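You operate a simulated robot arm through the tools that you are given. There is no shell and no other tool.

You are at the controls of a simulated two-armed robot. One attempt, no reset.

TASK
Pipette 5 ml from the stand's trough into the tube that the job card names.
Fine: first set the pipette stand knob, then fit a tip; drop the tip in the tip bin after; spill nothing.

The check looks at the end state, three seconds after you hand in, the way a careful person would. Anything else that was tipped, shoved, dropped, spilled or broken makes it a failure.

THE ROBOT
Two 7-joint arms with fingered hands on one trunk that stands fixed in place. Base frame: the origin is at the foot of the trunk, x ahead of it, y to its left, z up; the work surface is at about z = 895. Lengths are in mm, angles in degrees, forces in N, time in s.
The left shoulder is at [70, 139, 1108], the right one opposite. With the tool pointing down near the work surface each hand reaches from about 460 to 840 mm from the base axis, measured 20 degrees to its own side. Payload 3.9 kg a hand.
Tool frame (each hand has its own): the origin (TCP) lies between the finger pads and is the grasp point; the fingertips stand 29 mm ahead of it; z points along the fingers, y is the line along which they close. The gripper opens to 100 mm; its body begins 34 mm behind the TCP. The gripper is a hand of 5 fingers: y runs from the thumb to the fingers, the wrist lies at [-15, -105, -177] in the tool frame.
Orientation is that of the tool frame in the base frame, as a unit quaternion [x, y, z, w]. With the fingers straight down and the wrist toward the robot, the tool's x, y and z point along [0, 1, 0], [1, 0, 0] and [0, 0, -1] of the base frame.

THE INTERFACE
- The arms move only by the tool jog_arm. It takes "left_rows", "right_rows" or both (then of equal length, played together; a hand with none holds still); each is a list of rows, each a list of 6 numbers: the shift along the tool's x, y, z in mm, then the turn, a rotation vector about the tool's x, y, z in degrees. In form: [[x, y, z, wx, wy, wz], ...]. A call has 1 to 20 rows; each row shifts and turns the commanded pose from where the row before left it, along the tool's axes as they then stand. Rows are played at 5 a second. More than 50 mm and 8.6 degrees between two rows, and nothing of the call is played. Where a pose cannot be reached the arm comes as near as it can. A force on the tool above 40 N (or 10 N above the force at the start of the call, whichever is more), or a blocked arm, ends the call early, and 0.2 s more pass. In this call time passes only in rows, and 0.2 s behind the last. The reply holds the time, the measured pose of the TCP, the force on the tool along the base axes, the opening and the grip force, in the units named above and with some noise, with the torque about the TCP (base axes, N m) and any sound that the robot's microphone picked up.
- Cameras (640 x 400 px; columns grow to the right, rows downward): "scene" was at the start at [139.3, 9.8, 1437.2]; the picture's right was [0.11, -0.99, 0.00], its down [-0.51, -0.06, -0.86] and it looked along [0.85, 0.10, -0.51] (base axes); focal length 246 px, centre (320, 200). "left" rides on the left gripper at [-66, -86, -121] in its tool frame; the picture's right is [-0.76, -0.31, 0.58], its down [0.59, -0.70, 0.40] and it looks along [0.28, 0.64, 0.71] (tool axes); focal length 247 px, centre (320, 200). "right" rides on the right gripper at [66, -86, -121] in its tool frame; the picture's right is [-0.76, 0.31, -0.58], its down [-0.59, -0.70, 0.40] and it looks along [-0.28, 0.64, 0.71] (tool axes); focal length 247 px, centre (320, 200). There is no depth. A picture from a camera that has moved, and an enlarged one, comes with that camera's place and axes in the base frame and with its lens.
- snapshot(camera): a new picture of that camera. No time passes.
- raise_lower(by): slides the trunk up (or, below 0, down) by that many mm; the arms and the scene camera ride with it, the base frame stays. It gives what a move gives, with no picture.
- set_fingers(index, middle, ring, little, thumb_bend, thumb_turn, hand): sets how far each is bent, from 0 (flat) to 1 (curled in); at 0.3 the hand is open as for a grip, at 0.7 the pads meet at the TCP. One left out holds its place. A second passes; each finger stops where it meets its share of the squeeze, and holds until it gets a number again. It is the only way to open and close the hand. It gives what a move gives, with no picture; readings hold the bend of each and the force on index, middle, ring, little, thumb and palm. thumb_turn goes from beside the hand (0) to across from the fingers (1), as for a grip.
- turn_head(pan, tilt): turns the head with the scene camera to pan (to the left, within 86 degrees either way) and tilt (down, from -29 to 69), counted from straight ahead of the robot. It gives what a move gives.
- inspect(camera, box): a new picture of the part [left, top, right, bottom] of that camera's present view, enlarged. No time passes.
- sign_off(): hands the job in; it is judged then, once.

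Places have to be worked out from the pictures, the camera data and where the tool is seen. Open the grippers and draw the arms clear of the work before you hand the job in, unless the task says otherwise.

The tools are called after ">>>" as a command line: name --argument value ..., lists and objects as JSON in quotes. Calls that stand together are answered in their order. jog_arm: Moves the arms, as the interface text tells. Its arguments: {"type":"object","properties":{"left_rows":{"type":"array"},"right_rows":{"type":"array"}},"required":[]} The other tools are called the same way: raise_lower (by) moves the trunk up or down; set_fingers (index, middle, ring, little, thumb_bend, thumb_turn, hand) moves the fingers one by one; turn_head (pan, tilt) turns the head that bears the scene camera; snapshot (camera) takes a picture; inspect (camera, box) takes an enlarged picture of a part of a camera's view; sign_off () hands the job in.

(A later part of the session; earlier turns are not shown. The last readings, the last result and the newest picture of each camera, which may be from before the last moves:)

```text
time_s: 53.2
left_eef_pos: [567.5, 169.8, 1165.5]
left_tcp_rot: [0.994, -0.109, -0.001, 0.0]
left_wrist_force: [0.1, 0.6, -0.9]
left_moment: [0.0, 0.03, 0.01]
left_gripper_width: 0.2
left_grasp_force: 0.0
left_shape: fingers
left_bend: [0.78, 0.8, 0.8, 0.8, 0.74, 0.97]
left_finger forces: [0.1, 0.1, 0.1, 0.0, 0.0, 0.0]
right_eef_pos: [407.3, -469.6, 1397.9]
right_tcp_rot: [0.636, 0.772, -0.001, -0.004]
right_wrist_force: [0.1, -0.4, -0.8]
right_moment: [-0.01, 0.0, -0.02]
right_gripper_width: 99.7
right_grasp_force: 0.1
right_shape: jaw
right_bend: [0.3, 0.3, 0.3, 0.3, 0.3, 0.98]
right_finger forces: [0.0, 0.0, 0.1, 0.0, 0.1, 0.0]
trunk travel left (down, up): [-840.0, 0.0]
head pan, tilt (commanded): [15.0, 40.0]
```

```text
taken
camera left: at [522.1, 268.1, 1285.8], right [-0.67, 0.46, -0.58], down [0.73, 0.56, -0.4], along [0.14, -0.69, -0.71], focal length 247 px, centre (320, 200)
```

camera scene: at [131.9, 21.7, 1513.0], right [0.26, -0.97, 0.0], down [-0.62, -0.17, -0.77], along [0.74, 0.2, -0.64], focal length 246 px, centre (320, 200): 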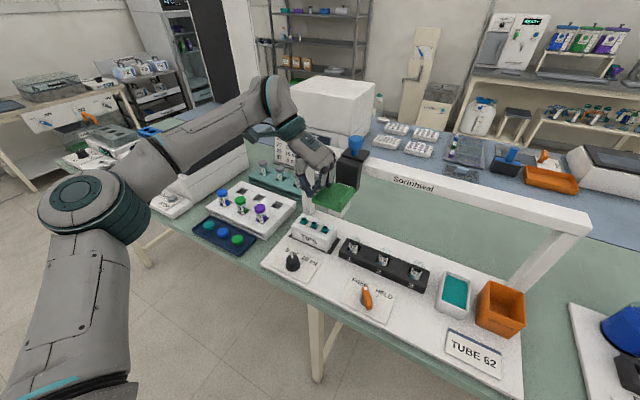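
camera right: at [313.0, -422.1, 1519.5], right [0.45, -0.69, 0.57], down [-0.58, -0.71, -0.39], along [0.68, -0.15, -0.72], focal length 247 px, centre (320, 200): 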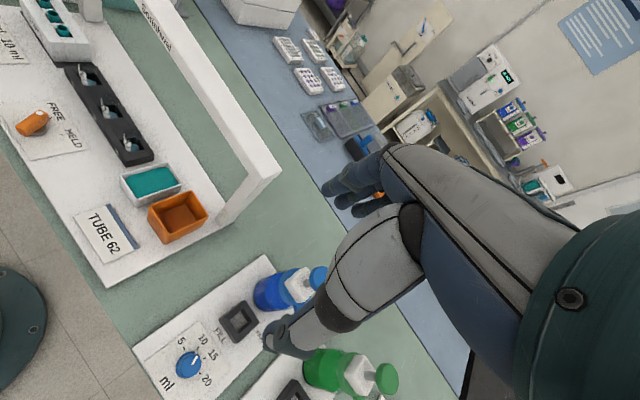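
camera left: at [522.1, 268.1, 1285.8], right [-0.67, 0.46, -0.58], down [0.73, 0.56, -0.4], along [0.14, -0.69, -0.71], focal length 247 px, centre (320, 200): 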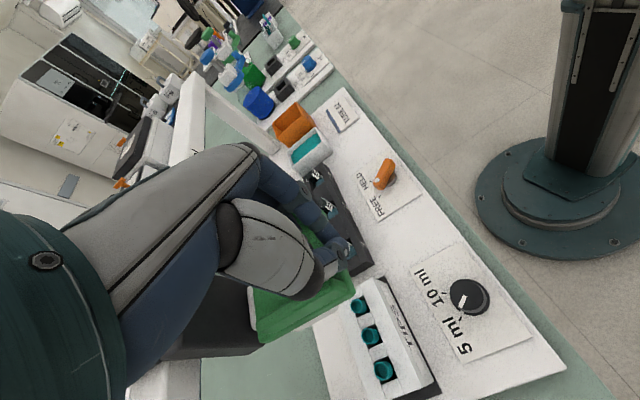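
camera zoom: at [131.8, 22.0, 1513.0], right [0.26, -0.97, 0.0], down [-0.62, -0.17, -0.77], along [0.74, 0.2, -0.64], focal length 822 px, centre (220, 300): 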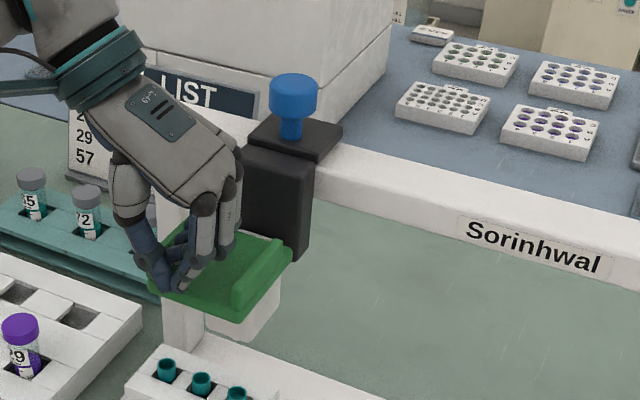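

Recomputing with the stand's true angle (~13.5°), the nozzle is about 5 mm short of tip 3. I nudge the hand further left in small steps until the carriage moves ~5 mm.

>>> jog_arm --left_rows '[[0, -4, 0, 0, 0, 0], [0, -3, 0, 0, 0, 0]]'

>>> inspect --camera "scene" --box '[290, 110, 410, 230]'

>>> inspect --camera "left" --box '[220, 200, 460, 400]'

```text
time_s: 53.8
left_eef_pos: [568.7, 177.2, 1166.1]
left_tcp_rot: [0.994, -0.109, 0.0, -0.001]
left_wrist_force: [0.7, 0.0, 0.4]
left_moment: [0.02, 0.01, -0.03]
left_gripper_width: 0.3
left_grasp_force: 0.5
left_shape: fingers
left_bend: [0.78, 0.8, 0.8, 0.8, 0.74, 0.97]
left_finger forces: [0.1, 0.2, 0.0, 0.0, 0.0, 0.0]
right_eef_pos: [407.0, -468.4, 1397.9]
right_tcp_rot: [0.637, 0.771, -0.003, -0.004]
right_wrist_force: [0.2, -0.5, 0.4]
right_moment: [-0.02, 0.04, -0.02]
right_gripper_width: 99.8
right_grasp_force: 0.0
right_shape: jaw
right_bend: [0.3, 0.3, 0.3, 0.3, 0.3, 0.98]
right_finger forces: [0.1, 0.0, 0.0, 0.0, 0.1, 0.0]
trunk travel left (down, up): [-840.0, 0.0]
head pan, tilt (commanded): [15.0, 40.0]
```

```text
3.33 times, centred on (350, 170) of scene
camera zoom: at [131.7, 21.9, 1513.0], right [0.26, -0.97, 0.0], down [-0.62, -0.17, -0.77], along [0.74, 0.2, -0.64], focal length 822 px, centre (220, 300)
```

zoom: 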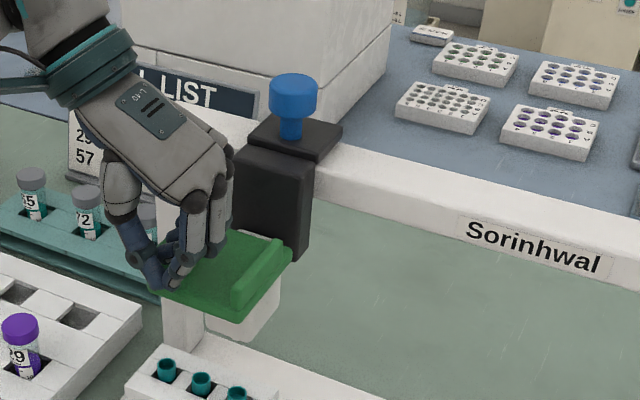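

```text
2.00 times, centred on (340, 300) of left
camera zoom: at [523.1, 274.6, 1285.9], right [-0.67, 0.46, -0.58], down [0.73, 0.56, -0.4], along [0.14, -0.69, -0.71], focal length 494 px, centre (280, 0)
```

zoom: 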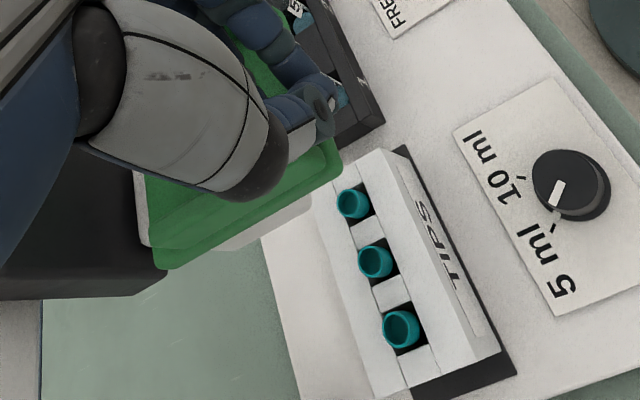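

The carriage still hasn't moved; the wall is roughly 13 mm left of the TCP. I keep nudging left in small steps.

>>> jog_arm --left_rows '[[0, -4, 0, 0, 0, 0], [0, -4, 0, 0, 0, 0]]'

>>> inspect --camera "scene" --box '[290, 110, 410, 230]'

>>> inspect --camera "left" --box '[220, 200, 460, 400]'

```text
time_s: 54.4
left_eef_pos: [569.9, 182.5, 1167.0]
left_tcp_rot: [0.994, -0.109, 0.0, 0.0]
left_wrist_force: [-1.8, -4.5, 2.5]
left_moment: [-0.02, -0.07, -0.11]
left_gripper_width: 0.0
left_grasp_force: 2.5
left_shape: fingers
left_bend: [0.78, 0.8, 0.79, 0.8, 0.74, 0.97]
left_finger forces: [0.0, 2.6, 3.0, 0.0, 0.0, 0.0]
right_eef_pos: [408.0, -471.9, 1396.2]
right_tcp_rot: [0.636, 0.772, -0.002, -0.005]
right_wrist_force: [0.6, 0.7, 0.3]
right_moment: [0.01, -0.02, -0.02]
right_gripper_width: 99.9
right_grasp_force: 0.0
right_shape: jaw
right_bend: [0.3, 0.3, 0.3, 0.3, 0.3, 0.98]
right_finger forces: [0.1, 0.0, 0.1, 0.0, 0.1, 0.0]
trunk travel left (down, up): [-840.0, 0.0]
head pan, tilt (commanded): [15.0, 40.0]
```

```text
3.33 times, centred on (350, 170) of scene
camera zoom: at [131.1, 20.0, 1513.1], right [0.26, -0.97, 0.0], down [-0.62, -0.17, -0.77], along [0.74, 0.2, -0.64], focal length 822 px, centre (220, 300)
```

zoom: 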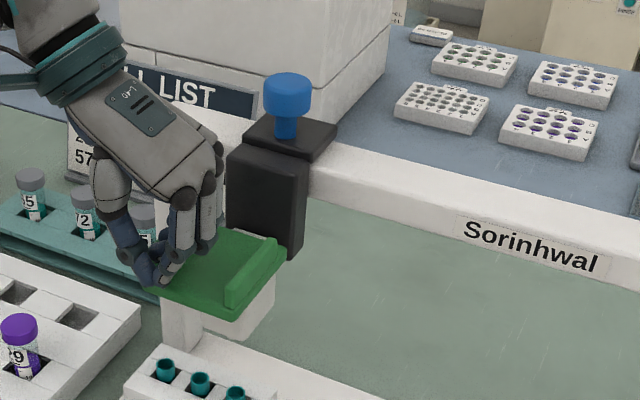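

```text
2.00 times, centred on (340, 300) of left
camera zoom: at [524.5, 280.7, 1286.5], right [-0.67, 0.47, -0.58], down [0.73, 0.56, -0.4], along [0.14, -0.69, -0.71], focal length 494 px, centre (280, 0)
```

zoom: 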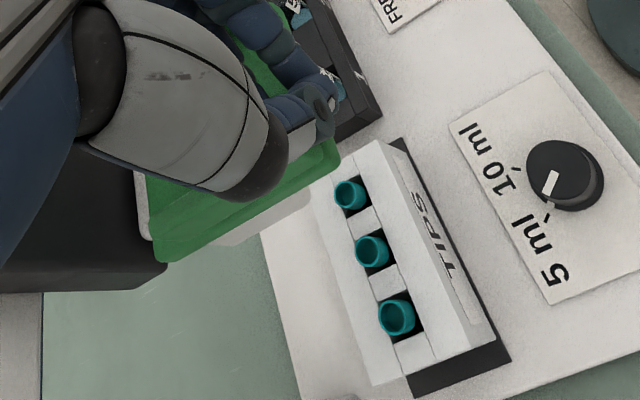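

The carriage now moves with the hand (≈2 mm so far, 4.5 N). I push 3 mm more.

>>> jog_arm --left_rows '[[0, -2, 0, 0, 0, 0], [0, -2, 0, 0, 0, 0]]'

>>> inspect --camera "scene" --box '[290, 110, 410, 230]'

>>> inspect --camera "scene" --box '[280, 170, 370, 260]'

```text
time_s: 55.0
left_eef_pos: [571.5, 188.4, 1165.1]
left_tcp_rot: [0.994, -0.109, -0.001, -0.001]
left_wrist_force: [-0.2, -2.0, 1.4]
left_moment: [-0.01, -0.04, -0.06]
left_gripper_width: 0.0
left_grasp_force: 1.2
left_shape: fingers
left_bend: [0.78, 0.8, 0.8, 0.8, 0.74, 0.97]
left_finger forces: [0.0, 2.0, 0.0, 0.1, 0.1, 0.1]
right_eef_pos: [406.0, -469.5, 1397.5]
right_tcp_rot: [0.635, 0.772, -0.002, -0.004]
right_wrist_force: [0.4, 0.3, 0.4]
right_moment: [0.04, 0.0, -0.02]
right_gripper_width: 100.0
right_grasp_force: 0.1
right_shape: jaw
right_bend: [0.3, 0.3, 0.3, 0.3, 0.3, 0.98]
right_finger forces: [0.0, 0.0, 0.0, 0.0, 0.0, 0.1]
trunk travel left (down, up): [-840.0, 0.0]
head pan, tilt (commanded): [15.0, 40.0]
```

```text
3.33 times, centred on (350, 170) of scene
camera zoom: at [131.5, 21.3, 1513.0], right [0.26, -0.97, 0.0], down [-0.62, -0.17, -0.77], along [0.74, 0.2, -0.64], focal length 822 px, centre (220, 300)
```

zoom: 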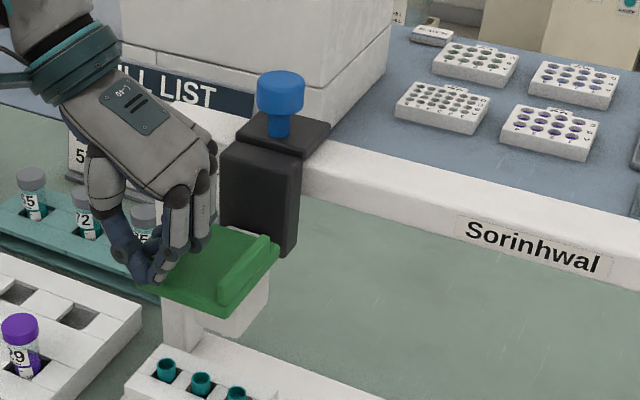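

```text
4.44 times, centred on (325, 215) of scene
camera zoom: at [131.5, 21.3, 1513.0], right [0.26, -0.97, 0.0], down [-0.62, -0.17, -0.77], along [0.74, 0.2, -0.64], focal length 1096 px, centre (298, 133)
```

zoom: 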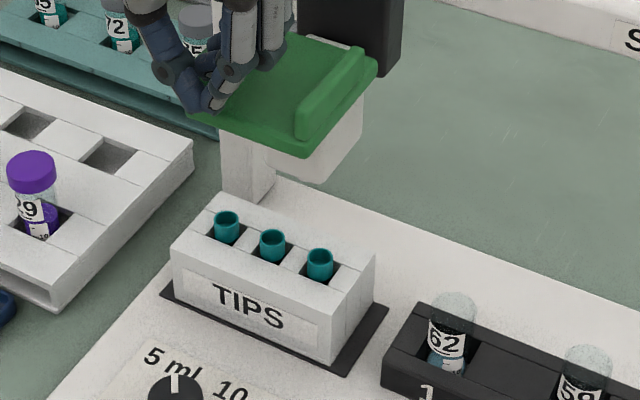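

The carriage overshot to ~4–5 mm past tip 3 (stick-slip). I centre the hand in the channel (24 mm back, 4 mm up) and then spread the fingers slightly so that they fill the channel without slack.

>>> jog_arm --left_rows '[[0, 8, -4, 0, 0, 0], [0, 8, 0, 0, 0, 0], [0, 6, 0, 0, 0, 0]]'

>>> set_fingers --hand "left" --index 0.65 --middle 0.65 --ring 0.65 --little 0.65 --thumb_bend 0.65

>>> inspect --camera "scene" --box '[290, 110, 410, 230]'

>>> inspect --camera "left" --box '[220, 200, 460, 400]'

```text
time_s: 55.8
left_eef_pos: [566.2, 168.5, 1167.4]
left_tcp_rot: [0.994, -0.109, 0.0, -0.002]
left_wrist_force: [-0.1, -0.2, 0.0]
left_moment: [0.0, 0.02, -0.01]
left_gripper_width: 0.2
left_grasp_force: 0.2
left_shape: fingers
left_bend: [0.78, 0.8, 0.8, 0.8, 0.74, 0.97]
left_finger forces: [0.1, 0.0, 0.1, 0.0, 0.0, 0.0]
right_eef_pos: [408.0, -469.1, 1397.5]
right_tcp_rot: [0.636, 0.772, -0.002, -0.004]
right_wrist_force: [-0.4, 0.2, 0.1]
right_moment: [-0.01, -0.05, 0.02]
right_gripper_width: 99.7
right_grasp_force: 0.0
right_shape: jaw
right_bend: [0.3, 0.3, 0.3, 0.3, 0.3, 0.98]
right_finger forces: [0.0, 0.0, 0.0, 0.1, 0.0, 0.1]
trunk travel left (down, up): [-840.0, 0.0]
head pan, tilt (commanded): [15.0, 40.0]
```

```text
time_s: 56.8
left_eef_pos: [566.6, 167.6, 1169.1]
left_tcp_rot: [0.994, -0.109, -0.001, -0.001]
left_wrist_force: [-0.6, 0.4, 0.2]
left_moment: [0.0, 0.0, -0.01]
left_gripper_width: 12.8
left_grasp_force: 0.1
left_shape: fingers
left_bend: [0.65, 0.65, 0.65, 0.65, 0.65, 0.97]
left_finger forces: [0.1, 0.0, 0.0, 0.0, 0.0, 0.0]
right_eef_pos: [407.8, -469.6, 1398.0]
right_tcp_rot: [0.636, 0.772, -0.002, -0.004]
right_wrist_force: [0.1, 0.6, -0.7]
right_moment: [-0.02, -0.01, 0.02]
right_gripper_width: 99.8
right_grasp_force: 0.0
right_shape: jaw
right_bend: [0.3, 0.3, 0.3, 0.3, 0.3, 0.98]
right_finger forces: [0.0, 0.1, 0.1, 0.0, 0.1, 0.0]
trunk travel left (down, up): [-840.0, 0.0]
head pan, tilt (commanded): [15.0, 40.0]
```

```text
3.33 times, centred on (350, 170) of scene
camera zoom: at [131.8, 21.8, 1513.0], right [0.26, -0.97, 0.0], down [-0.62, -0.17, -0.77], along [0.74, 0.2, -0.64], focal length 822 px, centre (220, 300)
```

zoom: 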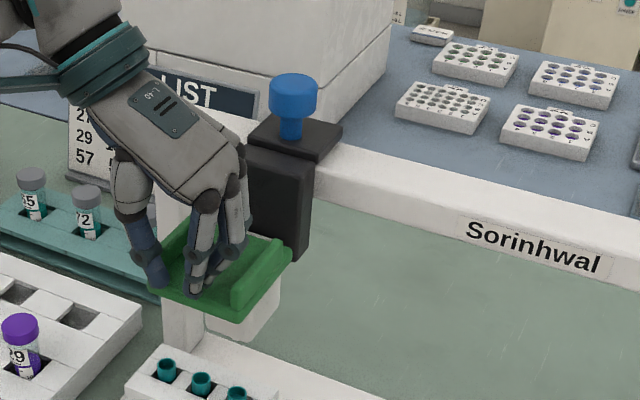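

```text
2.00 times, centred on (340, 300) of left
camera zoom: at [521.3, 265.5, 1289.0], right [-0.67, 0.46, -0.58], down [0.73, 0.56, -0.4], along [0.14, -0.69, -0.71], focal length 494 px, centre (280, 0)
```

zoom: 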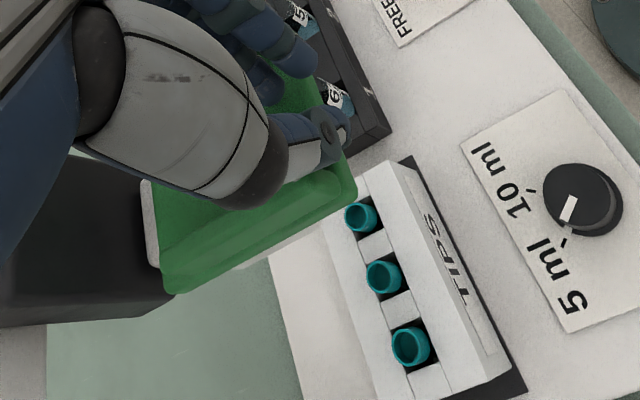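

The carriage came back to exactly its earlier resting place (cap at the same pixel), which suggests a detent at this tip station. I now press down gently on the channel floor and watch the force and the head.

>>> jog_arm --left_rows '[[0, 4, 0, 0, 0, 0], [0, 0, 4, 0, 0, 0], [0, 0, 4, 0, 0, 0], [0, 0, 4, 0, 0, 0]]'

>>> inspect --camera "scene" --box '[290, 110, 410, 230]'

>>> inspect --camera "scene" --box '[280, 170, 370, 260]'

```text
time_s: 57.8
left_eef_pos: [566.7, 162.8, 1155.0]
left_tcp_rot: [0.994, -0.108, 0.0, -0.001]
left_wrist_force: [0.4, -0.6, 3.0]
left_moment: [-0.1, 0.0, 0.03]
left_gripper_width: 13.0
left_grasp_force: 1.8
left_shape: fingers
left_bend: [0.65, 0.65, 0.65, 0.65, 0.65, 0.97]
left_finger forces: [0.0, 3.1, 0.0, 0.1, 0.0, 0.0]
right_eef_pos: [407.0, -470.0, 1397.9]
right_tcp_rot: [0.636, 0.772, -0.002, -0.004]
right_wrist_force: [0.9, -0.2, 0.8]
right_moment: [0.01, 0.01, -0.01]
right_gripper_width: 99.8
right_grasp_force: 0.1
right_shape: jaw
right_bend: [0.3, 0.3, 0.3, 0.3, 0.3, 0.98]
right_finger forces: [0.0, 0.0, 0.0, 0.0, 0.0, 0.0]
trunk travel left (down, up): [-840.0, 0.0]
head pan, tilt (commanded): [15.0, 40.0]
```

```text
3.33 times, centred on (350, 170) of scene
camera zoom: at [131.3, 21.6, 1513.1], right [0.26, -0.97, 0.0], down [-0.62, -0.17, -0.77], along [0.74, 0.2, -0.64], focal length 822 px, centre (220, 300)
```

zoom: 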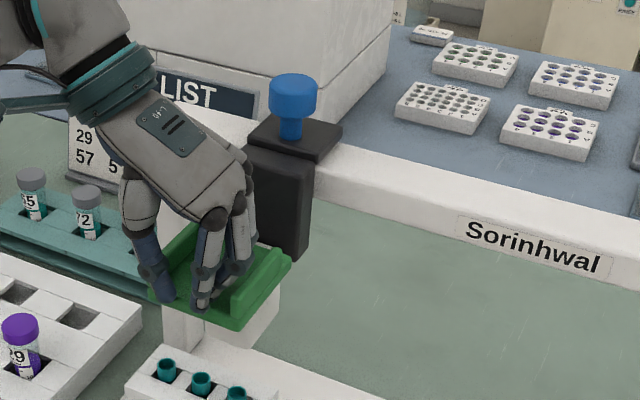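

```text
4.44 times, centred on (325, 215) of scene
camera zoom: at [131.3, 21.6, 1513.1], right [0.26, -0.97, 0.0], down [-0.62, -0.17, -0.77], along [0.74, 0.2, -0.64], focal length 1096 px, centre (298, 133)
```

zoom: 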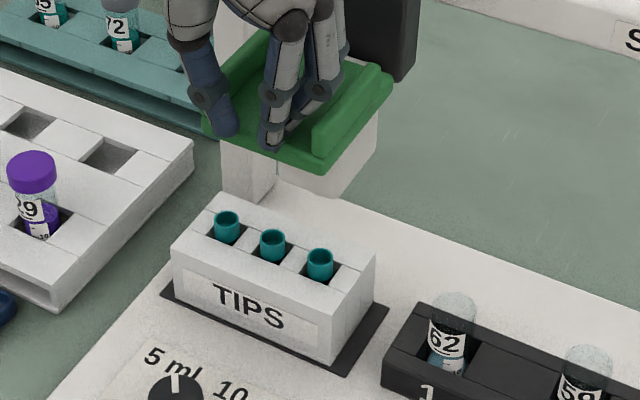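

The head descends with only ~3 N while the plunger stays. I continue 30 mm down and check alignment with tip 3.

>>> jog_arm --left_rows '[[0, 0, 10, 0, 0, 0], [0, 0, 10, 0, 0, 0], [0, 0, 10, 0, 0, 0]]'

>>> inspect --camera "scene" --box '[280, 170, 370, 260]'

>>> inspect --camera "left" --box '[220, 200, 460, 400]'

```text
time_s: 58.6
left_eef_pos: [564.6, 163.8, 1127.0]
left_tcp_rot: [0.994, -0.109, 0.001, -0.001]
left_wrist_force: [0.5, -1.7, 5.1]
left_moment: [-0.06, -0.07, 0.01]
left_gripper_width: 12.6
left_grasp_force: 2.1
left_shape: fingers
left_bend: [0.65, 0.65, 0.65, 0.65, 0.65, 0.97]
left_finger forces: [0.1, 4.5, 0.0, 0.0, 0.0, 0.0]
right_eef_pos: [406.4, -469.4, 1398.0]
right_tcp_rot: [0.636, 0.771, -0.002, -0.004]
right_wrist_force: [0.1, 0.2, 0.3]
right_moment: [-0.01, -0.02, -0.01]
right_gripper_width: 99.6
right_grasp_force: 0.1
right_shape: jaw
right_bend: [0.3, 0.3, 0.3, 0.3, 0.3, 0.98]
right_finger forces: [0.0, 0.1, 0.0, 0.0, 0.1, 0.0]
trunk travel left (down, up): [-840.0, 0.0]
head pan, tilt (commanded): [15.0, 40.0]
```

```text
4.44 times, centred on (325, 215) of scene
camera zoom: at [131.4, 21.3, 1513.1], right [0.26, -0.97, 0.0], down [-0.62, -0.17, -0.77], along [0.74, 0.2, -0.64], focal length 1096 px, centre (298, 133)
```

zoom: 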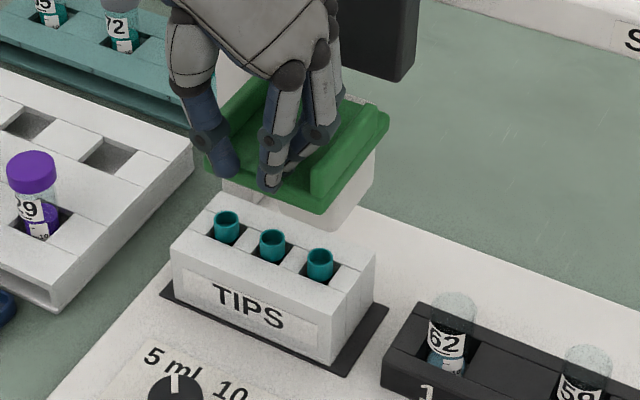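

```text
2.00 times, centred on (340, 300) of left
camera zoom: at [519.8, 261.2, 1247.7], right [-0.67, 0.46, -0.58], down [0.73, 0.56, -0.4], along [0.14, -0.69, -0.71], focal length 494 px, centre (280, 0)
```

zoom: 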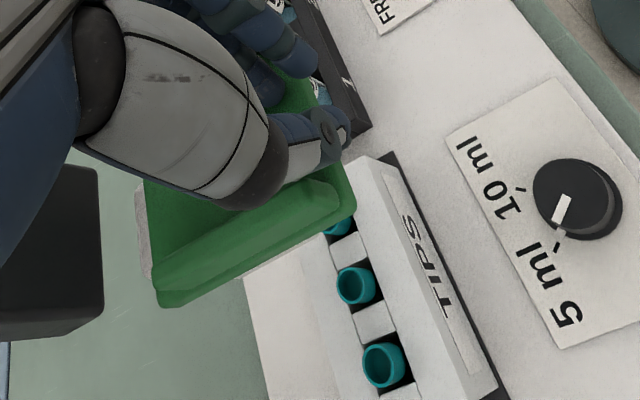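

Force is 5 N and rising slowly (spring). I go down another 20 mm and inspect.

>>> jog_arm --left_rows '[[0, 0, 10, 0, 0, 0], [0, 0, 10, 0, 0, 0]]'

>>> inspect --camera "scene" --box '[290, 190, 360, 260]'

>>> inspect --camera "left" --box '[260, 220, 460, 400]'

```text
time_s: 59.2
left_eef_pos: [565.1, 164.3, 1107.2]
left_tcp_rot: [0.994, -0.108, 0.0, -0.001]
left_wrist_force: [0.4, -0.9, 5.3]
left_moment: [-0.1, -0.05, -0.01]
left_gripper_width: 12.8
left_grasp_force: 2.8
left_shape: fingers
left_bend: [0.65, 0.65, 0.65, 0.65, 0.65, 0.97]
left_finger forces: [0.0, 5.4, 0.0, 0.0, 0.0, 0.0]
right_eef_pos: [406.9, -468.9, 1397.7]
right_tcp_rot: [0.636, 0.771, -0.002, -0.004]
right_wrist_force: [-0.9, 0.2, -1.5]
right_moment: [-0.02, 0.0, -0.03]
right_gripper_width: 99.6
right_grasp_force: 0.0
right_shape: jaw
right_bend: [0.3, 0.3, 0.3, 0.3, 0.3, 0.98]
right_finger forces: [0.1, 0.0, 0.0, 0.1, 0.0, 0.1]
trunk travel left (down, up): [-840.0, 0.0]
head pan, tilt (commanded): [15.0, 40.0]
```

```text
5.71 times, centred on (325, 225) of scene
camera zoom: at [131.4, 21.4, 1513.1], right [0.26, -0.97, 0.0], down [-0.62, -0.17, -0.77], along [0.74, 0.2, -0.64], focal length 1408 px, centre (291, 57)
```

zoom: 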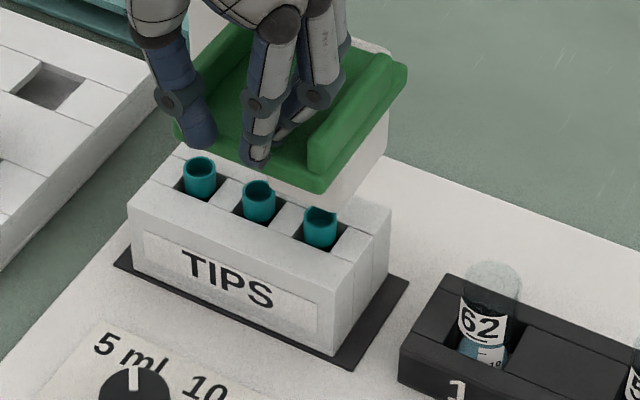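

```text
2.22 times, centred on (360, 310) of left
camera zoom: at [519.5, 261.5, 1227.4], right [-0.67, 0.46, -0.58], down [0.73, 0.56, -0.4], along [0.14, -0.69, -0.71], focal length 549 px, centre (231, -44)
```

zoom: 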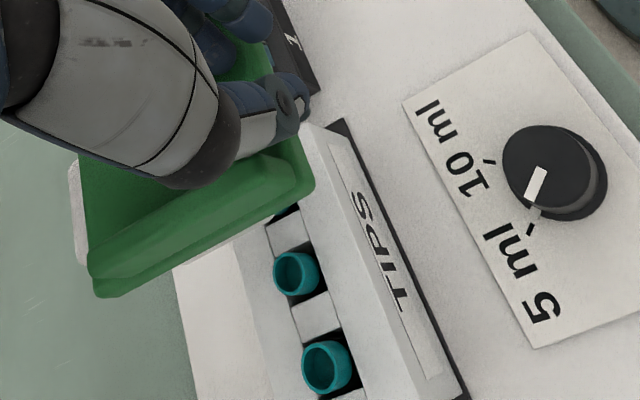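

The body is now right above tip 3. I continue down in 5 mm steps, watching for the force rise of the tip fit.

>>> jog_arm --left_rows '[[0, 0, 5, 0, 0, 0], [0, 0, 5, 0, 0, 0]]'

>>> inspect --camera "scene" --box '[290, 190, 360, 260]'

>>> inspect --camera "left" --box '[260, 220, 460, 400]'

```text
time_s: 59.8
left_eef_pos: [565.0, 163.0, 1096.4]
left_tcp_rot: [0.994, -0.109, -0.001, -0.001]
left_wrist_force: [0.2, -1.4, 6.0]
left_moment: [-0.16, -0.1, 0.0]
left_gripper_width: 13.0
left_grasp_force: 2.4
left_shape: fingers
left_bend: [0.65, 0.65, 0.65, 0.65, 0.65, 0.97]
left_finger forces: [0.0, 5.7, 0.0, 0.0, 0.0, 0.0]
right_eef_pos: [406.7, -468.6, 1397.5]
right_tcp_rot: [0.636, 0.771, -0.002, -0.004]
right_wrist_force: [1.4, 0.3, 0.2]
right_moment: [0.02, -0.01, -0.04]
right_gripper_width: 99.8
right_grasp_force: 0.2
right_shape: jaw
right_bend: [0.3, 0.3, 0.3, 0.3, 0.3, 0.98]
right_finger forces: [0.0, 0.0, 0.0, 0.1, 0.0, 0.1]
trunk travel left (down, up): [-840.0, 0.0]
head pan, tilt (commanded): [15.0, 40.0]
```

```text
5.71 times, centred on (325, 225) of scene
camera zoom: at [131.2, 21.3, 1513.1], right [0.26, -0.97, 0.0], down [-0.62, -0.17, -0.77], along [0.74, 0.2, -0.64], focal length 1408 px, centre (291, 57)
```

zoom: 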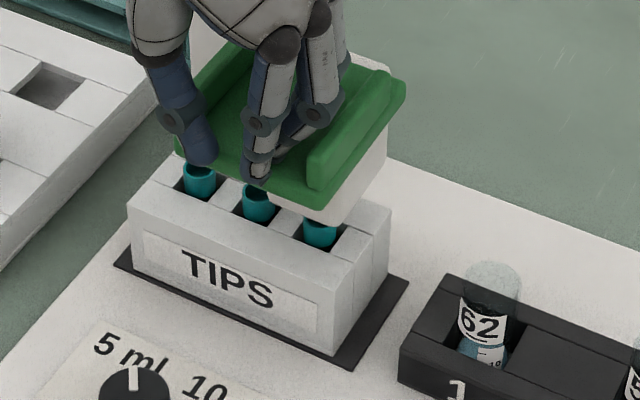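

```text
2.22 times, centred on (360, 310) of left
camera zoom: at [519.6, 261.3, 1217.0], right [-0.67, 0.46, -0.58], down [0.73, 0.56, -0.4], along [0.14, -0.69, -0.71], focal length 549 px, centre (231, -44)
```

zoom: 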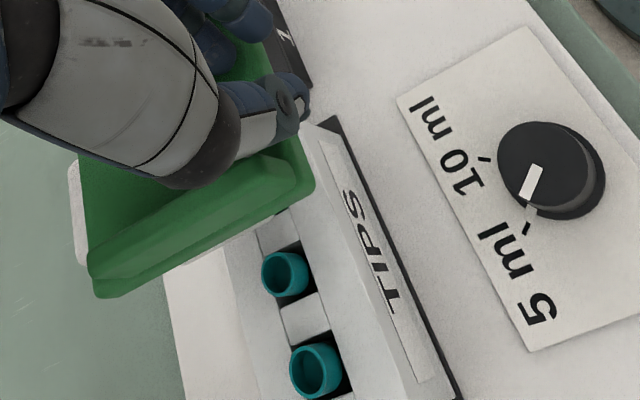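

The nozzle itself is hidden under the body, and my estimate leaves ~5 mm doubt. I bring the right hand around at height to look at nozzle and tip along the stand's depth direction with its camera, the left hand holding still.

>>> jog_arm --right_rows '[[44, 10, 0, 0, 0, 0], [44, 10, 0, 0, 0, 0], [44, 10, 0, 0, 0, 0], [44, 10, 0, 0, 0, 0], [44, 10, 0, 0, 0, 0], [44, 10, 0, 0, 0, 0], [44, 10, 0, 0, 0, 0], [44, 10, 0, 0, 0, 0], [44, 10, 0, 0, 0, 0]]'

>>> snapshot --camera "right"

>>> snapshot --camera "scene"

```text
time_s: 61.8
left_eef_pos: [566.2, 165.5, 1095.8]
left_tcp_rot: [0.994, -0.11, 0.0, 0.0]
left_wrist_force: [0.3, -0.9, 5.5]
left_moment: [-0.16, -0.05, -0.02]
left_gripper_width: 13.1
left_grasp_force: 2.3
left_shape: fingers
left_bend: [0.65, 0.64, 0.65, 0.65, 0.65, 0.97]
left_finger forces: [0.0, 5.5, 0.0, 0.0, 0.0, 0.0]
right_eef_pos: [420.3, -62.9, 1396.7]
right_tcp_rot: [0.636, 0.772, -0.003, -0.004]
right_wrist_force: [-0.1, 0.9, 0.0]
right_moment: [-0.04, 0.0, 0.02]
right_gripper_width: 99.9
right_grasp_force: 0.0
right_shape: jaw
right_bend: [0.3, 0.3, 0.3, 0.3, 0.3, 0.98]
right_finger forces: [0.0, 0.0, 0.0, 0.0, 0.0, 0.0]
trunk travel left (down, up): [-840.0, 0.0]
head pan, tilt (commanded): [15.0, 40.0]
```

```text
taken
camera right: at [325.6, -15.3, 1519.1], right [0.45, -0.68, 0.57], down [-0.58, -0.71, -0.39], along [0.68, -0.16, -0.72], focal length 247 px, centre (320, 200)
```

right: 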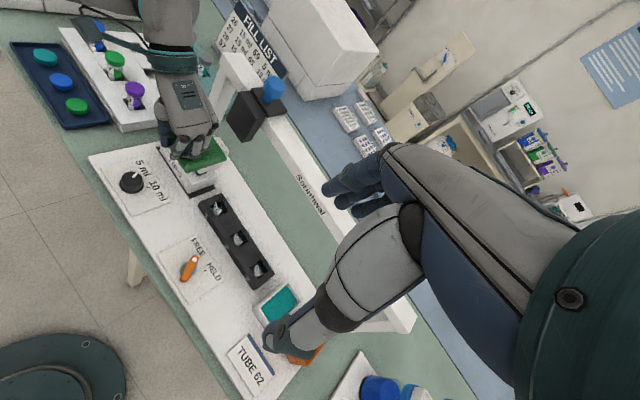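

```text
taken
camera scene: at [131.2, 24.1, 1513.0], right [0.26, -0.97, 0.0], down [-0.62, -0.17, -0.77], along [0.74, 0.2, -0.64], focal length 246 px, centre (320, 200)
```

scene: 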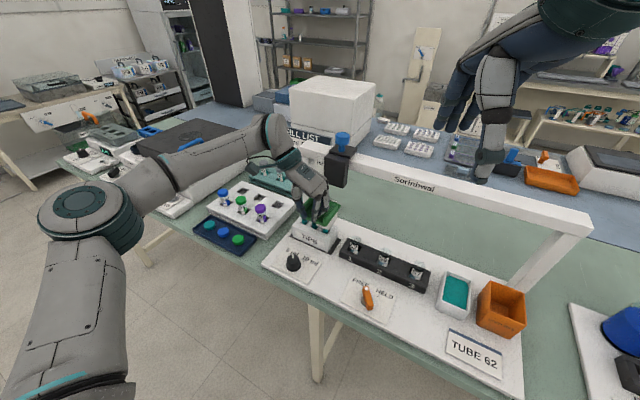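

The view is clear. I lower the right hand by ~270 mm at this place (above free plate area) for a flatter view of the nozzle.

>>> jog_arm --right_rows '[[10, 0, 45, 0, 0, 0], [10, 0, 45, 0, 0, 0], [10, 0, 45, 0, 0, 0], [10, 0, 45, 0, 0, 0], [10, 0, 45, 0, 0, 0], [10, 0, 45, 0, 0, 0]]'

>>> snapshot --camera "right"

>>> inspect --camera "right" --box '[130, 20, 330, 160]'

```text
time_s: 63.2
left_eef_pos: [565.2, 165.1, 1096.9]
left_tcp_rot: [0.994, -0.109, 0.0, 0.0]
left_wrist_force: [0.3, -0.4, 5.4]
left_moment: [-0.1, -0.03, 0.05]
left_gripper_width: 12.7
left_grasp_force: 2.9
left_shape: fingers
left_bend: [0.65, 0.65, 0.65, 0.65, 0.65, 0.97]
left_finger forces: [0.1, 5.5, 0.1, 0.0, 0.0, 0.0]
right_eef_pos: [405.6, -3.6, 1126.0]
right_tcp_rot: [0.636, 0.771, -0.003, -0.004]
right_wrist_force: [-0.2, -0.4, 0.5]
right_moment: [-0.02, 0.0, 0.01]
right_gripper_width: 99.7
right_grasp_force: 0.1
right_shape: jaw
right_bend: [0.3, 0.3, 0.3, 0.3, 0.3, 0.98]
right_finger forces: [0.1, 0.1, 0.1, 0.0, 0.0, 0.1]
trunk travel left (down, up): [-840.0, 0.0]
head pan, tilt (commanded): [15.0, 40.0]
```

```text
taken
camera right: at [310.2, 44.6, 1248.4], right [0.45, -0.69, 0.57], down [-0.58, -0.71, -0.39], along [0.68, -0.15, -0.72], focal length 247 px, centre (320, 200)
```

right: 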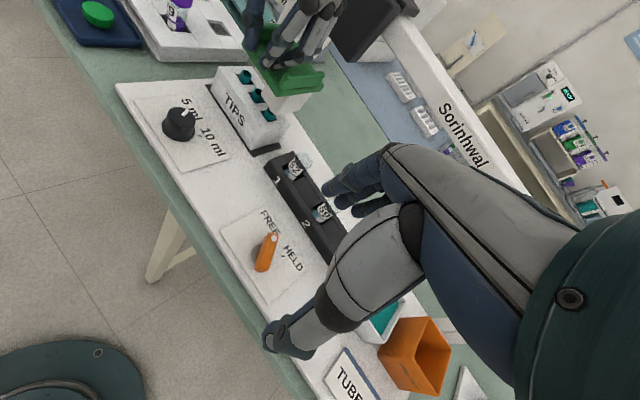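

```text
2.86 times, centred on (230, 90) of right
camera zoom: at [310.2, 44.6, 1248.4], right [0.45, -0.69, 0.57], down [-0.58, -0.71, -0.39], along [0.68, -0.15, -0.72], focal length 706 px, centre (577, 514)
```

zoom: 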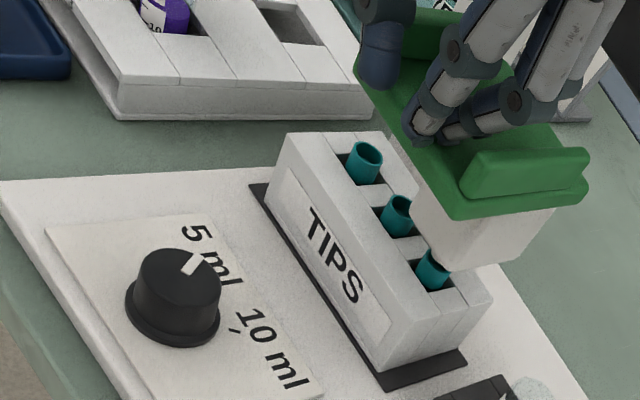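

The body can be seen above tip 3 now. I enlarge strongly.

>>> inspect --camera "right" --box '[235, 60, 325, 130]'

```text
5.71 times, centred on (280, 95) of right
camera zoom: at [310.2, 44.6, 1248.4], right [0.45, -0.69, 0.57], down [-0.58, -0.71, -0.39], along [0.68, -0.15, -0.72], focal length 1411 px, centre (549, 800)
```

zoom: 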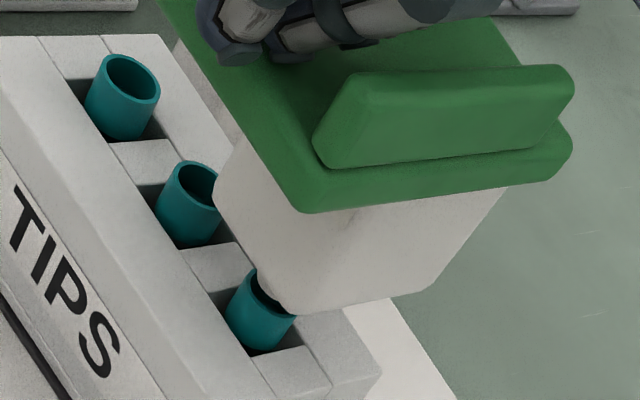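

In this view the body's midline is within ~2 mm of tip 3's axis, so the alignment is good. I keep pressing down in 5 mm steps.

>>> jog_arm --left_rows '[[0, 0, 5, 0, 0, 0], [0, 0, 5, 0, 0, 0], [0, 0, 5, 0, 0, 0]]'

>>> inspect --camera "right" --box '[235, 60, 325, 130]'

```text
time_s: 64.0
left_eef_pos: [565.4, 163.1, 1082.7]
left_tcp_rot: [0.994, -0.109, 0.0, -0.001]
left_wrist_force: [0.9, -1.1, 7.0]
left_moment: [-0.13, -0.04, 0.01]
left_gripper_width: 13.2
left_grasp_force: 3.2
left_shape: fingers
left_bend: [0.65, 0.65, 0.65, 0.65, 0.65, 0.97]
left_finger forces: [0.1, 7.0, 0.0, 0.0, 0.0, 0.1]
right_eef_pos: [405.1, -3.7, 1127.3]
right_tcp_rot: [0.636, 0.771, -0.001, -0.004]
right_wrist_force: [-0.1, 0.3, -0.1]
right_moment: [0.02, -0.04, 0.05]
right_gripper_width: 99.6
right_grasp_force: 0.0
right_shape: jaw
right_bend: [0.3, 0.3, 0.3, 0.3, 0.3, 0.98]
right_finger forces: [0.0, 0.0, 0.0, 0.1, 0.1, 0.0]
trunk travel left (down, up): [-840.0, 0.0]
head pan, tilt (commanded): [15.0, 40.0]
```

```text
5.71 times, centred on (280, 95) of right
camera zoom: at [309.8, 42.8, 1249.2], right [0.45, -0.69, 0.57], down [-0.58, -0.71, -0.39], along [0.68, -0.15, -0.72], focal length 1411 px, centre (549, 800)
```

zoom: 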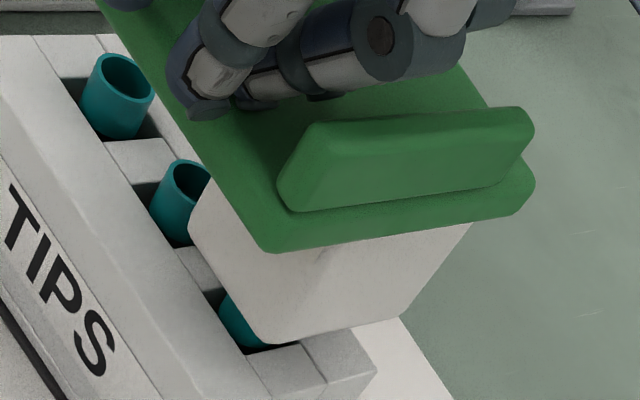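

Force 7 N, still just the spring. I continue downward with small steps.

>>> jog_arm --left_rows '[[0, 0, 4, 0, 0, 0], [0, 0, 4, 0, 0, 0]]'

>>> inspect --camera "right" --box '[235, 60, 325, 130]'

```text
time_s: 64.6
left_eef_pos: [562.6, 158.8, 1079.8]
left_tcp_rot: [0.994, -0.109, 0.003, 0.0]
left_wrist_force: [3.7, -8.1, 29.3]
left_moment: [-0.59, -0.29, -0.02]
left_gripper_width: 12.9
left_grasp_force: 15.2
left_shape: fingers
left_bend: [0.65, 0.74, 0.65, 0.65, 0.65, 0.97]
left_finger forces: [0.0, 26.4, 3.6, 0.1, 0.0, 0.1]
right_eef_pos: [403.6, -7.9, 1128.0]
right_tcp_rot: [0.636, 0.772, 0.0, -0.004]
right_wrist_force: [-0.2, -0.4, 0.1]
right_moment: [0.05, 0.0, -0.01]
right_gripper_width: 99.7
right_grasp_force: 0.0
right_shape: jaw
right_bend: [0.3, 0.3, 0.3, 0.3, 0.3, 0.98]
right_finger forces: [0.0, 0.0, 0.0, 0.1, 0.1, 0.0]
trunk travel left (down, up): [-840.0, 0.0]
head pan, tilt (commanded): [15.0, 40.0]
```

```text
5.71 times, centred on (280, 95) of right
camera zoom: at [308.1, 40.2, 1250.2], right [0.45, -0.69, 0.57], down [-0.58, -0.71, -0.4], along [0.68, -0.15, -0.72], focal length 1411 px, centre (549, 800)
```

zoom: 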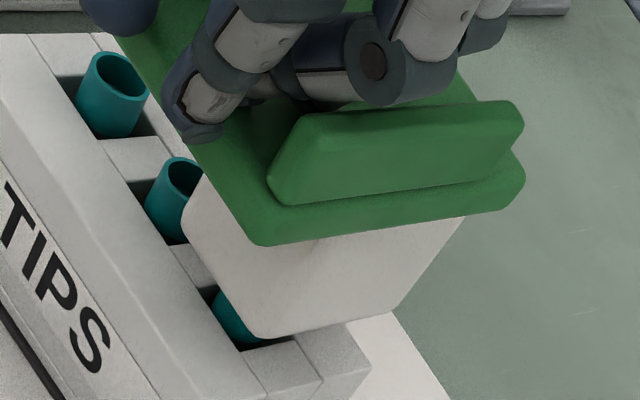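

A hard stop: the force jumped to 29 N, so the nozzle has met something – hopefully the seated tip. I raise slowly and check if the tip comes along.

>>> jog_arm --left_rows '[[0, 0, -5, 0, 0, 0], [0, 0, -8, 0, 0, 0], [0, 0, -8, 0, 0, 0], [0, 0, -8, 0, 0, 0]]'

>>> inspect --camera "right" --box '[235, 60, 325, 130]'

```text
time_s: 65.6
left_eef_pos: [564.3, 163.3, 1103.4]
left_tcp_rot: [0.994, -0.109, 0.0, 0.0]
left_wrist_force: [-0.7, -0.2, 4.4]
left_moment: [-0.06, 0.02, -0.03]
left_gripper_width: 12.9
left_grasp_force: 3.1
left_shape: fingers
left_bend: [0.65, 0.66, 0.65, 0.65, 0.65, 0.97]
left_finger forces: [0.1, 5.2, 0.1, 0.1, 0.0, 0.0]
right_eef_pos: [405.3, -4.0, 1128.8]
right_tcp_rot: [0.637, 0.771, -0.002, -0.004]
right_wrist_force: [0.0, -0.5, -0.7]
right_moment: [-0.03, 0.0, -0.01]
right_gripper_width: 99.7
right_grasp_force: 0.0
right_shape: jaw
right_bend: [0.3, 0.3, 0.3, 0.3, 0.3, 0.98]
right_finger forces: [0.0, 0.0, 0.0, 0.0, 0.0, 0.1]
trunk travel left (down, up): [-840.0, 0.0]
head pan, tilt (commanded): [15.0, 40.0]
```

```text
5.71 times, centred on (280, 95) of right
camera zoom: at [309.9, 43.4, 1249.1], right [0.45, -0.69, 0.57], down [-0.58, -0.71, -0.39], along [0.68, -0.15, -0.72], focal length 1411 px, centre (549, 800)
```

zoom: 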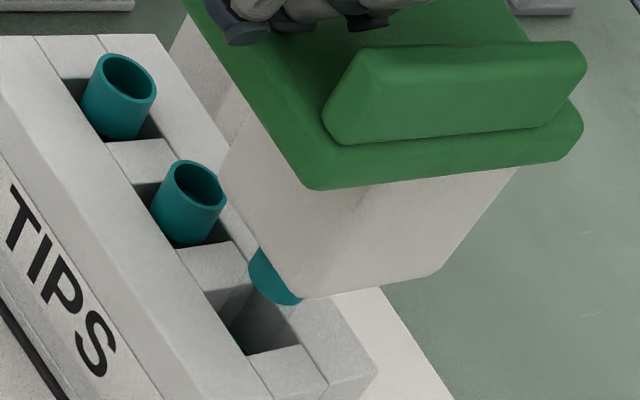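

The tip came along: slot 3 is empty and the teal tip hangs under the body. I raise the head fully by following the spring upward.

>>> jog_arm --left_rows '[[0, 0, -10, 0, 0, 0], [0, 0, -10, 0, 0, 0], [0, 0, -10, 0, 0, 0], [0, 0, -10, 0, 0, 0], [0, 0, -10, 0, 0, 0], [0, 0, -10, 0, 0, 0], [0, 0, -6, 0, 0, 0]]'

>>> snapshot --camera "right"

>>> inspect --camera "scene" --box '[270, 120, 390, 260]'

>>> inspect --camera "right" --box '[200, 20, 340, 130]'

```text
time_s: 67.2
left_eef_pos: [566.6, 163.8, 1168.6]
left_tcp_rot: [0.994, -0.108, 0.0, -0.001]
left_wrist_force: [-0.5, 1.1, -0.4]
left_moment: [-0.01, -0.02, 0.0]
left_gripper_width: 13.1
left_grasp_force: 0.0
left_shape: fingers
left_bend: [0.65, 0.65, 0.65, 0.65, 0.65, 0.97]
left_finger forces: [0.0, 0.0, 0.1, 0.0, 0.1, 0.1]
right_eef_pos: [405.1, -3.5, 1126.9]
right_tcp_rot: [0.636, 0.771, -0.003, -0.004]
right_wrist_force: [0.3, 0.5, -0.4]
right_moment: [-0.02, -0.01, 0.01]
right_gripper_width: 99.9
right_grasp_force: 0.0
right_shape: jaw
right_bend: [0.3, 0.3, 0.3, 0.3, 0.3, 0.98]
right_finger forces: [0.0, 0.0, 0.1, 0.0, 0.0, 0.1]
trunk travel left (down, up): [-840.0, 0.0]
head pan, tilt (commanded): [15.0, 40.0]
```

```text
taken
camera right: at [311.0, 43.4, 1248.8], right [0.45, -0.69, 0.57], down [-0.58, -0.71, -0.39], along [0.68, -0.15, -0.72], focal length 247 px, centre (320, 200)
```

right: 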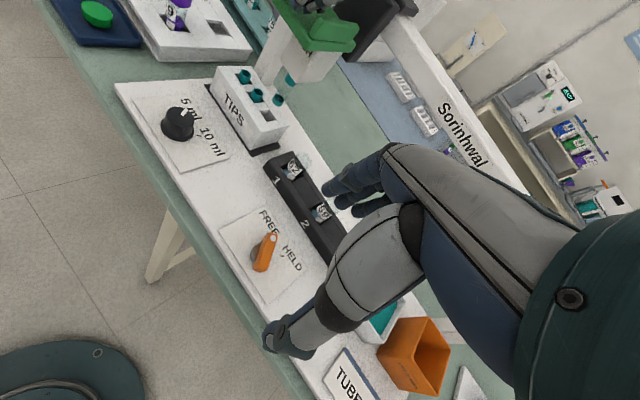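

```text
2.86 times, centred on (330, 190) of scene
camera zoom: at [132.1, 21.6, 1512.9], right [0.26, -0.97, 0.0], down [-0.62, -0.17, -0.77], along [0.74, 0.2, -0.64], focal length 704 px, centre (291, 229)
```

zoom: 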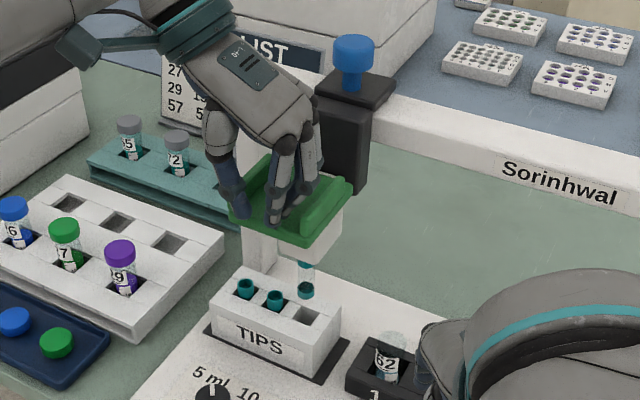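

```text
3.64 times, centred on (270, 75) of right
camera zoom: at [311.0, 43.4, 1248.8], right [0.45, -0.69, 0.57], down [-0.58, -0.71, -0.39], along [0.68, -0.15, -0.72], focal length 898 px, centre (502, 654)
```

zoom: 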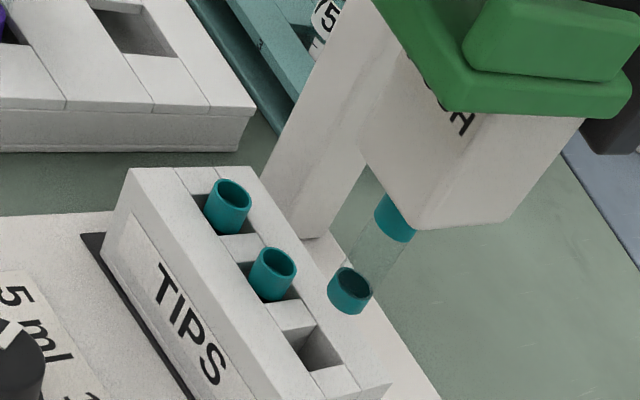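

The tip is fitted (teal collar, clear barrel). Before sliding right with the left arm, I withdraw the right hand upward and to the right, the way it came.

>>> jog_arm --right_rows '[[-10, 0, -45, 0, 0, 0], [-10, 0, -45, 0, 0, 0], [-10, 0, -45, 0, 0, 0], [-10, 0, -45, 0, 0, 0], [-10, 0, -45, 0, 0, 0], [-10, 0, -45, 0, 0, 0]]'

>>> jog_arm --right_rows '[[-44, -10, 0, 0, 0, 0], [-44, -10, 0, 0, 0, 0], [-44, -10, 0, 0, 0, 0], [-44, -10, 0, 0, 0, 0], [-44, -10, 0, 0, 0, 0], [-44, -10, 0, 0, 0, 0], [-44, -10, 0, 0, 0, 0], [-44, -10, 0, 0, 0, 0], [-44, -10, 0, 0, 0, 0]]'

>>> snapshot --camera "scene"

```text
time_s: 68.6
left_eef_pos: [565.5, 164.1, 1169.0]
left_tcp_rot: [0.994, -0.109, -0.001, -0.001]
left_wrist_force: [1.1, 0.0, 0.4]
left_moment: [0.01, -0.03, 0.04]
left_gripper_width: 12.8
left_grasp_force: 0.0
left_shape: fingers
left_bend: [0.65, 0.65, 0.65, 0.65, 0.65, 0.97]
left_finger forces: [0.0, 0.0, 0.1, 0.0, 0.0, 0.1]
right_eef_pos: [419.3, -62.6, 1398.7]
right_tcp_rot: [0.636, 0.772, -0.002, -0.003]
right_wrist_force: [-0.6, -0.2, -0.1]
right_moment: [-0.01, -0.03, 0.02]
right_gripper_width: 99.6
right_grasp_force: 0.0
right_shape: jaw
right_bend: [0.3, 0.3, 0.3, 0.3, 0.3, 0.98]
right_finger forces: [0.0, 0.0, 0.1, 0.0, 0.0, 0.1]
trunk travel left (down, up): [-840.0, 0.0]
head pan, tilt (commanded): [15.0, 40.0]
```

```text
time_s: 70.6
left_eef_pos: [566.2, 163.0, 1168.6]
left_tcp_rot: [0.994, -0.109, -0.001, -0.002]
left_wrist_force: [0.2, -0.6, 0.5]
left_moment: [0.0, -0.01, 0.0]
left_gripper_width: 13.0
left_grasp_force: 0.1
left_shape: fingers
left_bend: [0.65, 0.65, 0.65, 0.65, 0.65, 0.97]
left_finger forces: [0.1, 0.0, 0.1, 0.0, 0.0, 0.0]
right_eef_pos: [407.9, -470.3, 1395.9]
right_tcp_rot: [0.635, 0.772, -0.002, -0.004]
right_wrist_force: [0.0, -0.2, 0.0]
right_moment: [0.06, -0.01, -0.01]
right_gripper_width: 100.0
right_grasp_force: 0.0
right_shape: jaw
right_bend: [0.3, 0.3, 0.3, 0.3, 0.3, 0.98]
right_finger forces: [0.0, 0.0, 0.1, 0.0, 0.0, 0.0]
trunk travel left (down, up): [-840.0, 0.0]
head pan, tilt (commanded): [15.0, 40.0]
```

```text
taken
camera scene: at [131.9, 20.0, 1513.0], right [0.26, -0.97, 0.0], down [-0.62, -0.17, -0.77], along [0.74, 0.2, -0.64], focal length 246 px, centre (320, 200)
```

scene: 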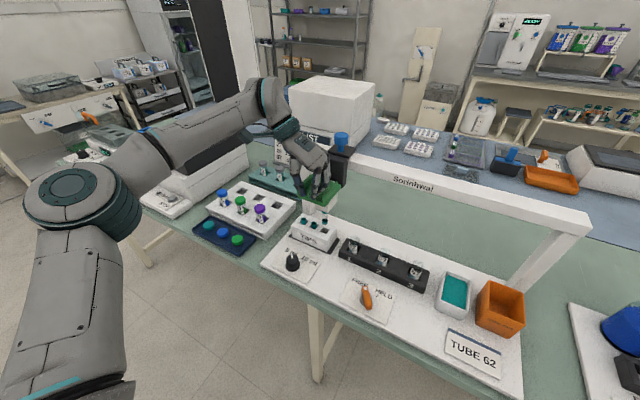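

The right arm is clear. I slide the carriage right along the beam with the left hand, first 200 mm.

>>> jog_arm --left_rows '[[-0.5, 30, 0, 0, 0, 0], [-0.7, 40, 0, 0, 0, 0], [-0.7, 40, 0, 0, 0, 0], [-0.7, 40, 0, 0, 0, 0], [-0.7, 40, 0, 0, 0, 0], [0, 10, 0, 0, 0, 0]]'

>>> turn_head --pan -5 --tilt 40

>>> snapshot --camera "scene"

```text
time_s: 72.0
left_eef_pos: [520.1, -30.8, 1167.3]
left_tcp_rot: [0.994, -0.108, -0.001, 0.0]
left_wrist_force: [-0.8, 0.8, -0.1]
left_moment: [-0.04, 0.0, -0.02]
left_gripper_width: 12.9
left_grasp_force: 0.0
left_shape: fingers
left_bend: [0.65, 0.65, 0.65, 0.65, 0.65, 0.97]
left_finger forces: [0.0, 0.0, 0.0, 0.1, 0.0, 0.0]
right_eef_pos: [407.7, -467.9, 1397.9]
right_tcp_rot: [0.636, 0.772, -0.002, -0.005]
right_wrist_force: [0.3, 0.7, -1.0]
right_moment: [-0.01, 0.02, 0.01]
right_gripper_width: 99.9
right_grasp_force: 0.0
right_shape: jaw
right_bend: [0.3, 0.3, 0.3, 0.3, 0.3, 0.98]
right_finger forces: [0.0, 0.0, 0.0, 0.0, 0.0, 0.1]
trunk travel left (down, up): [-840.0, 0.0]
head pan, tilt (commanded): [15.0, 40.0]
```

```text
time_s: 72.8
left_eef_pos: [520.6, -30.9, 1168.7]
left_tcp_rot: [0.994, -0.11, -0.001, 0.0]
left_wrist_force: [-0.7, 1.8, 1.7]
left_moment: [-0.03, -0.02, 0.01]
left_gripper_width: 12.8
left_grasp_force: 1.6
left_shape: fingers
left_bend: [0.65, 0.67, 0.65, 0.65, 0.65, 0.97]
left_finger forces: [0.1, 2.6, 0.1, 0.0, 0.0, 0.0]
right_eef_pos: [408.8, -468.5, 1396.8]
right_tcp_rot: [0.636, 0.772, -0.003, -0.005]
right_wrist_force: [-0.4, -0.6, 0.5]
right_moment: [-0.04, 0.0, -0.01]
right_gripper_width: 99.9
right_grasp_force: 0.1
right_shape: jaw
right_bend: [0.3, 0.3, 0.3, 0.3, 0.3, 0.98]
right_finger forces: [0.0, 0.0, 0.0, 0.0, 0.0, 0.0]
trunk travel left (down, up): [-840.0, 0.0]
head pan, tilt (commanded): [-5.0, 40.0]
```

```text
taken
camera scene: at [134.3, -7.1, 1513.0], right [-0.09, -1.0, 0.0], down [-0.64, 0.06, -0.77], along [0.76, -0.07, -0.64], focal length 246 px, centre (320, 200)
```

scene: 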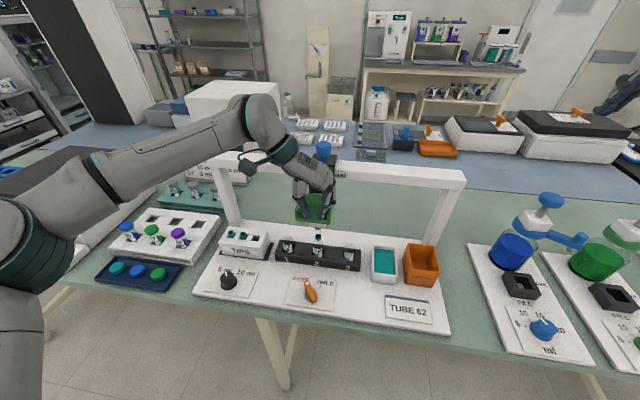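

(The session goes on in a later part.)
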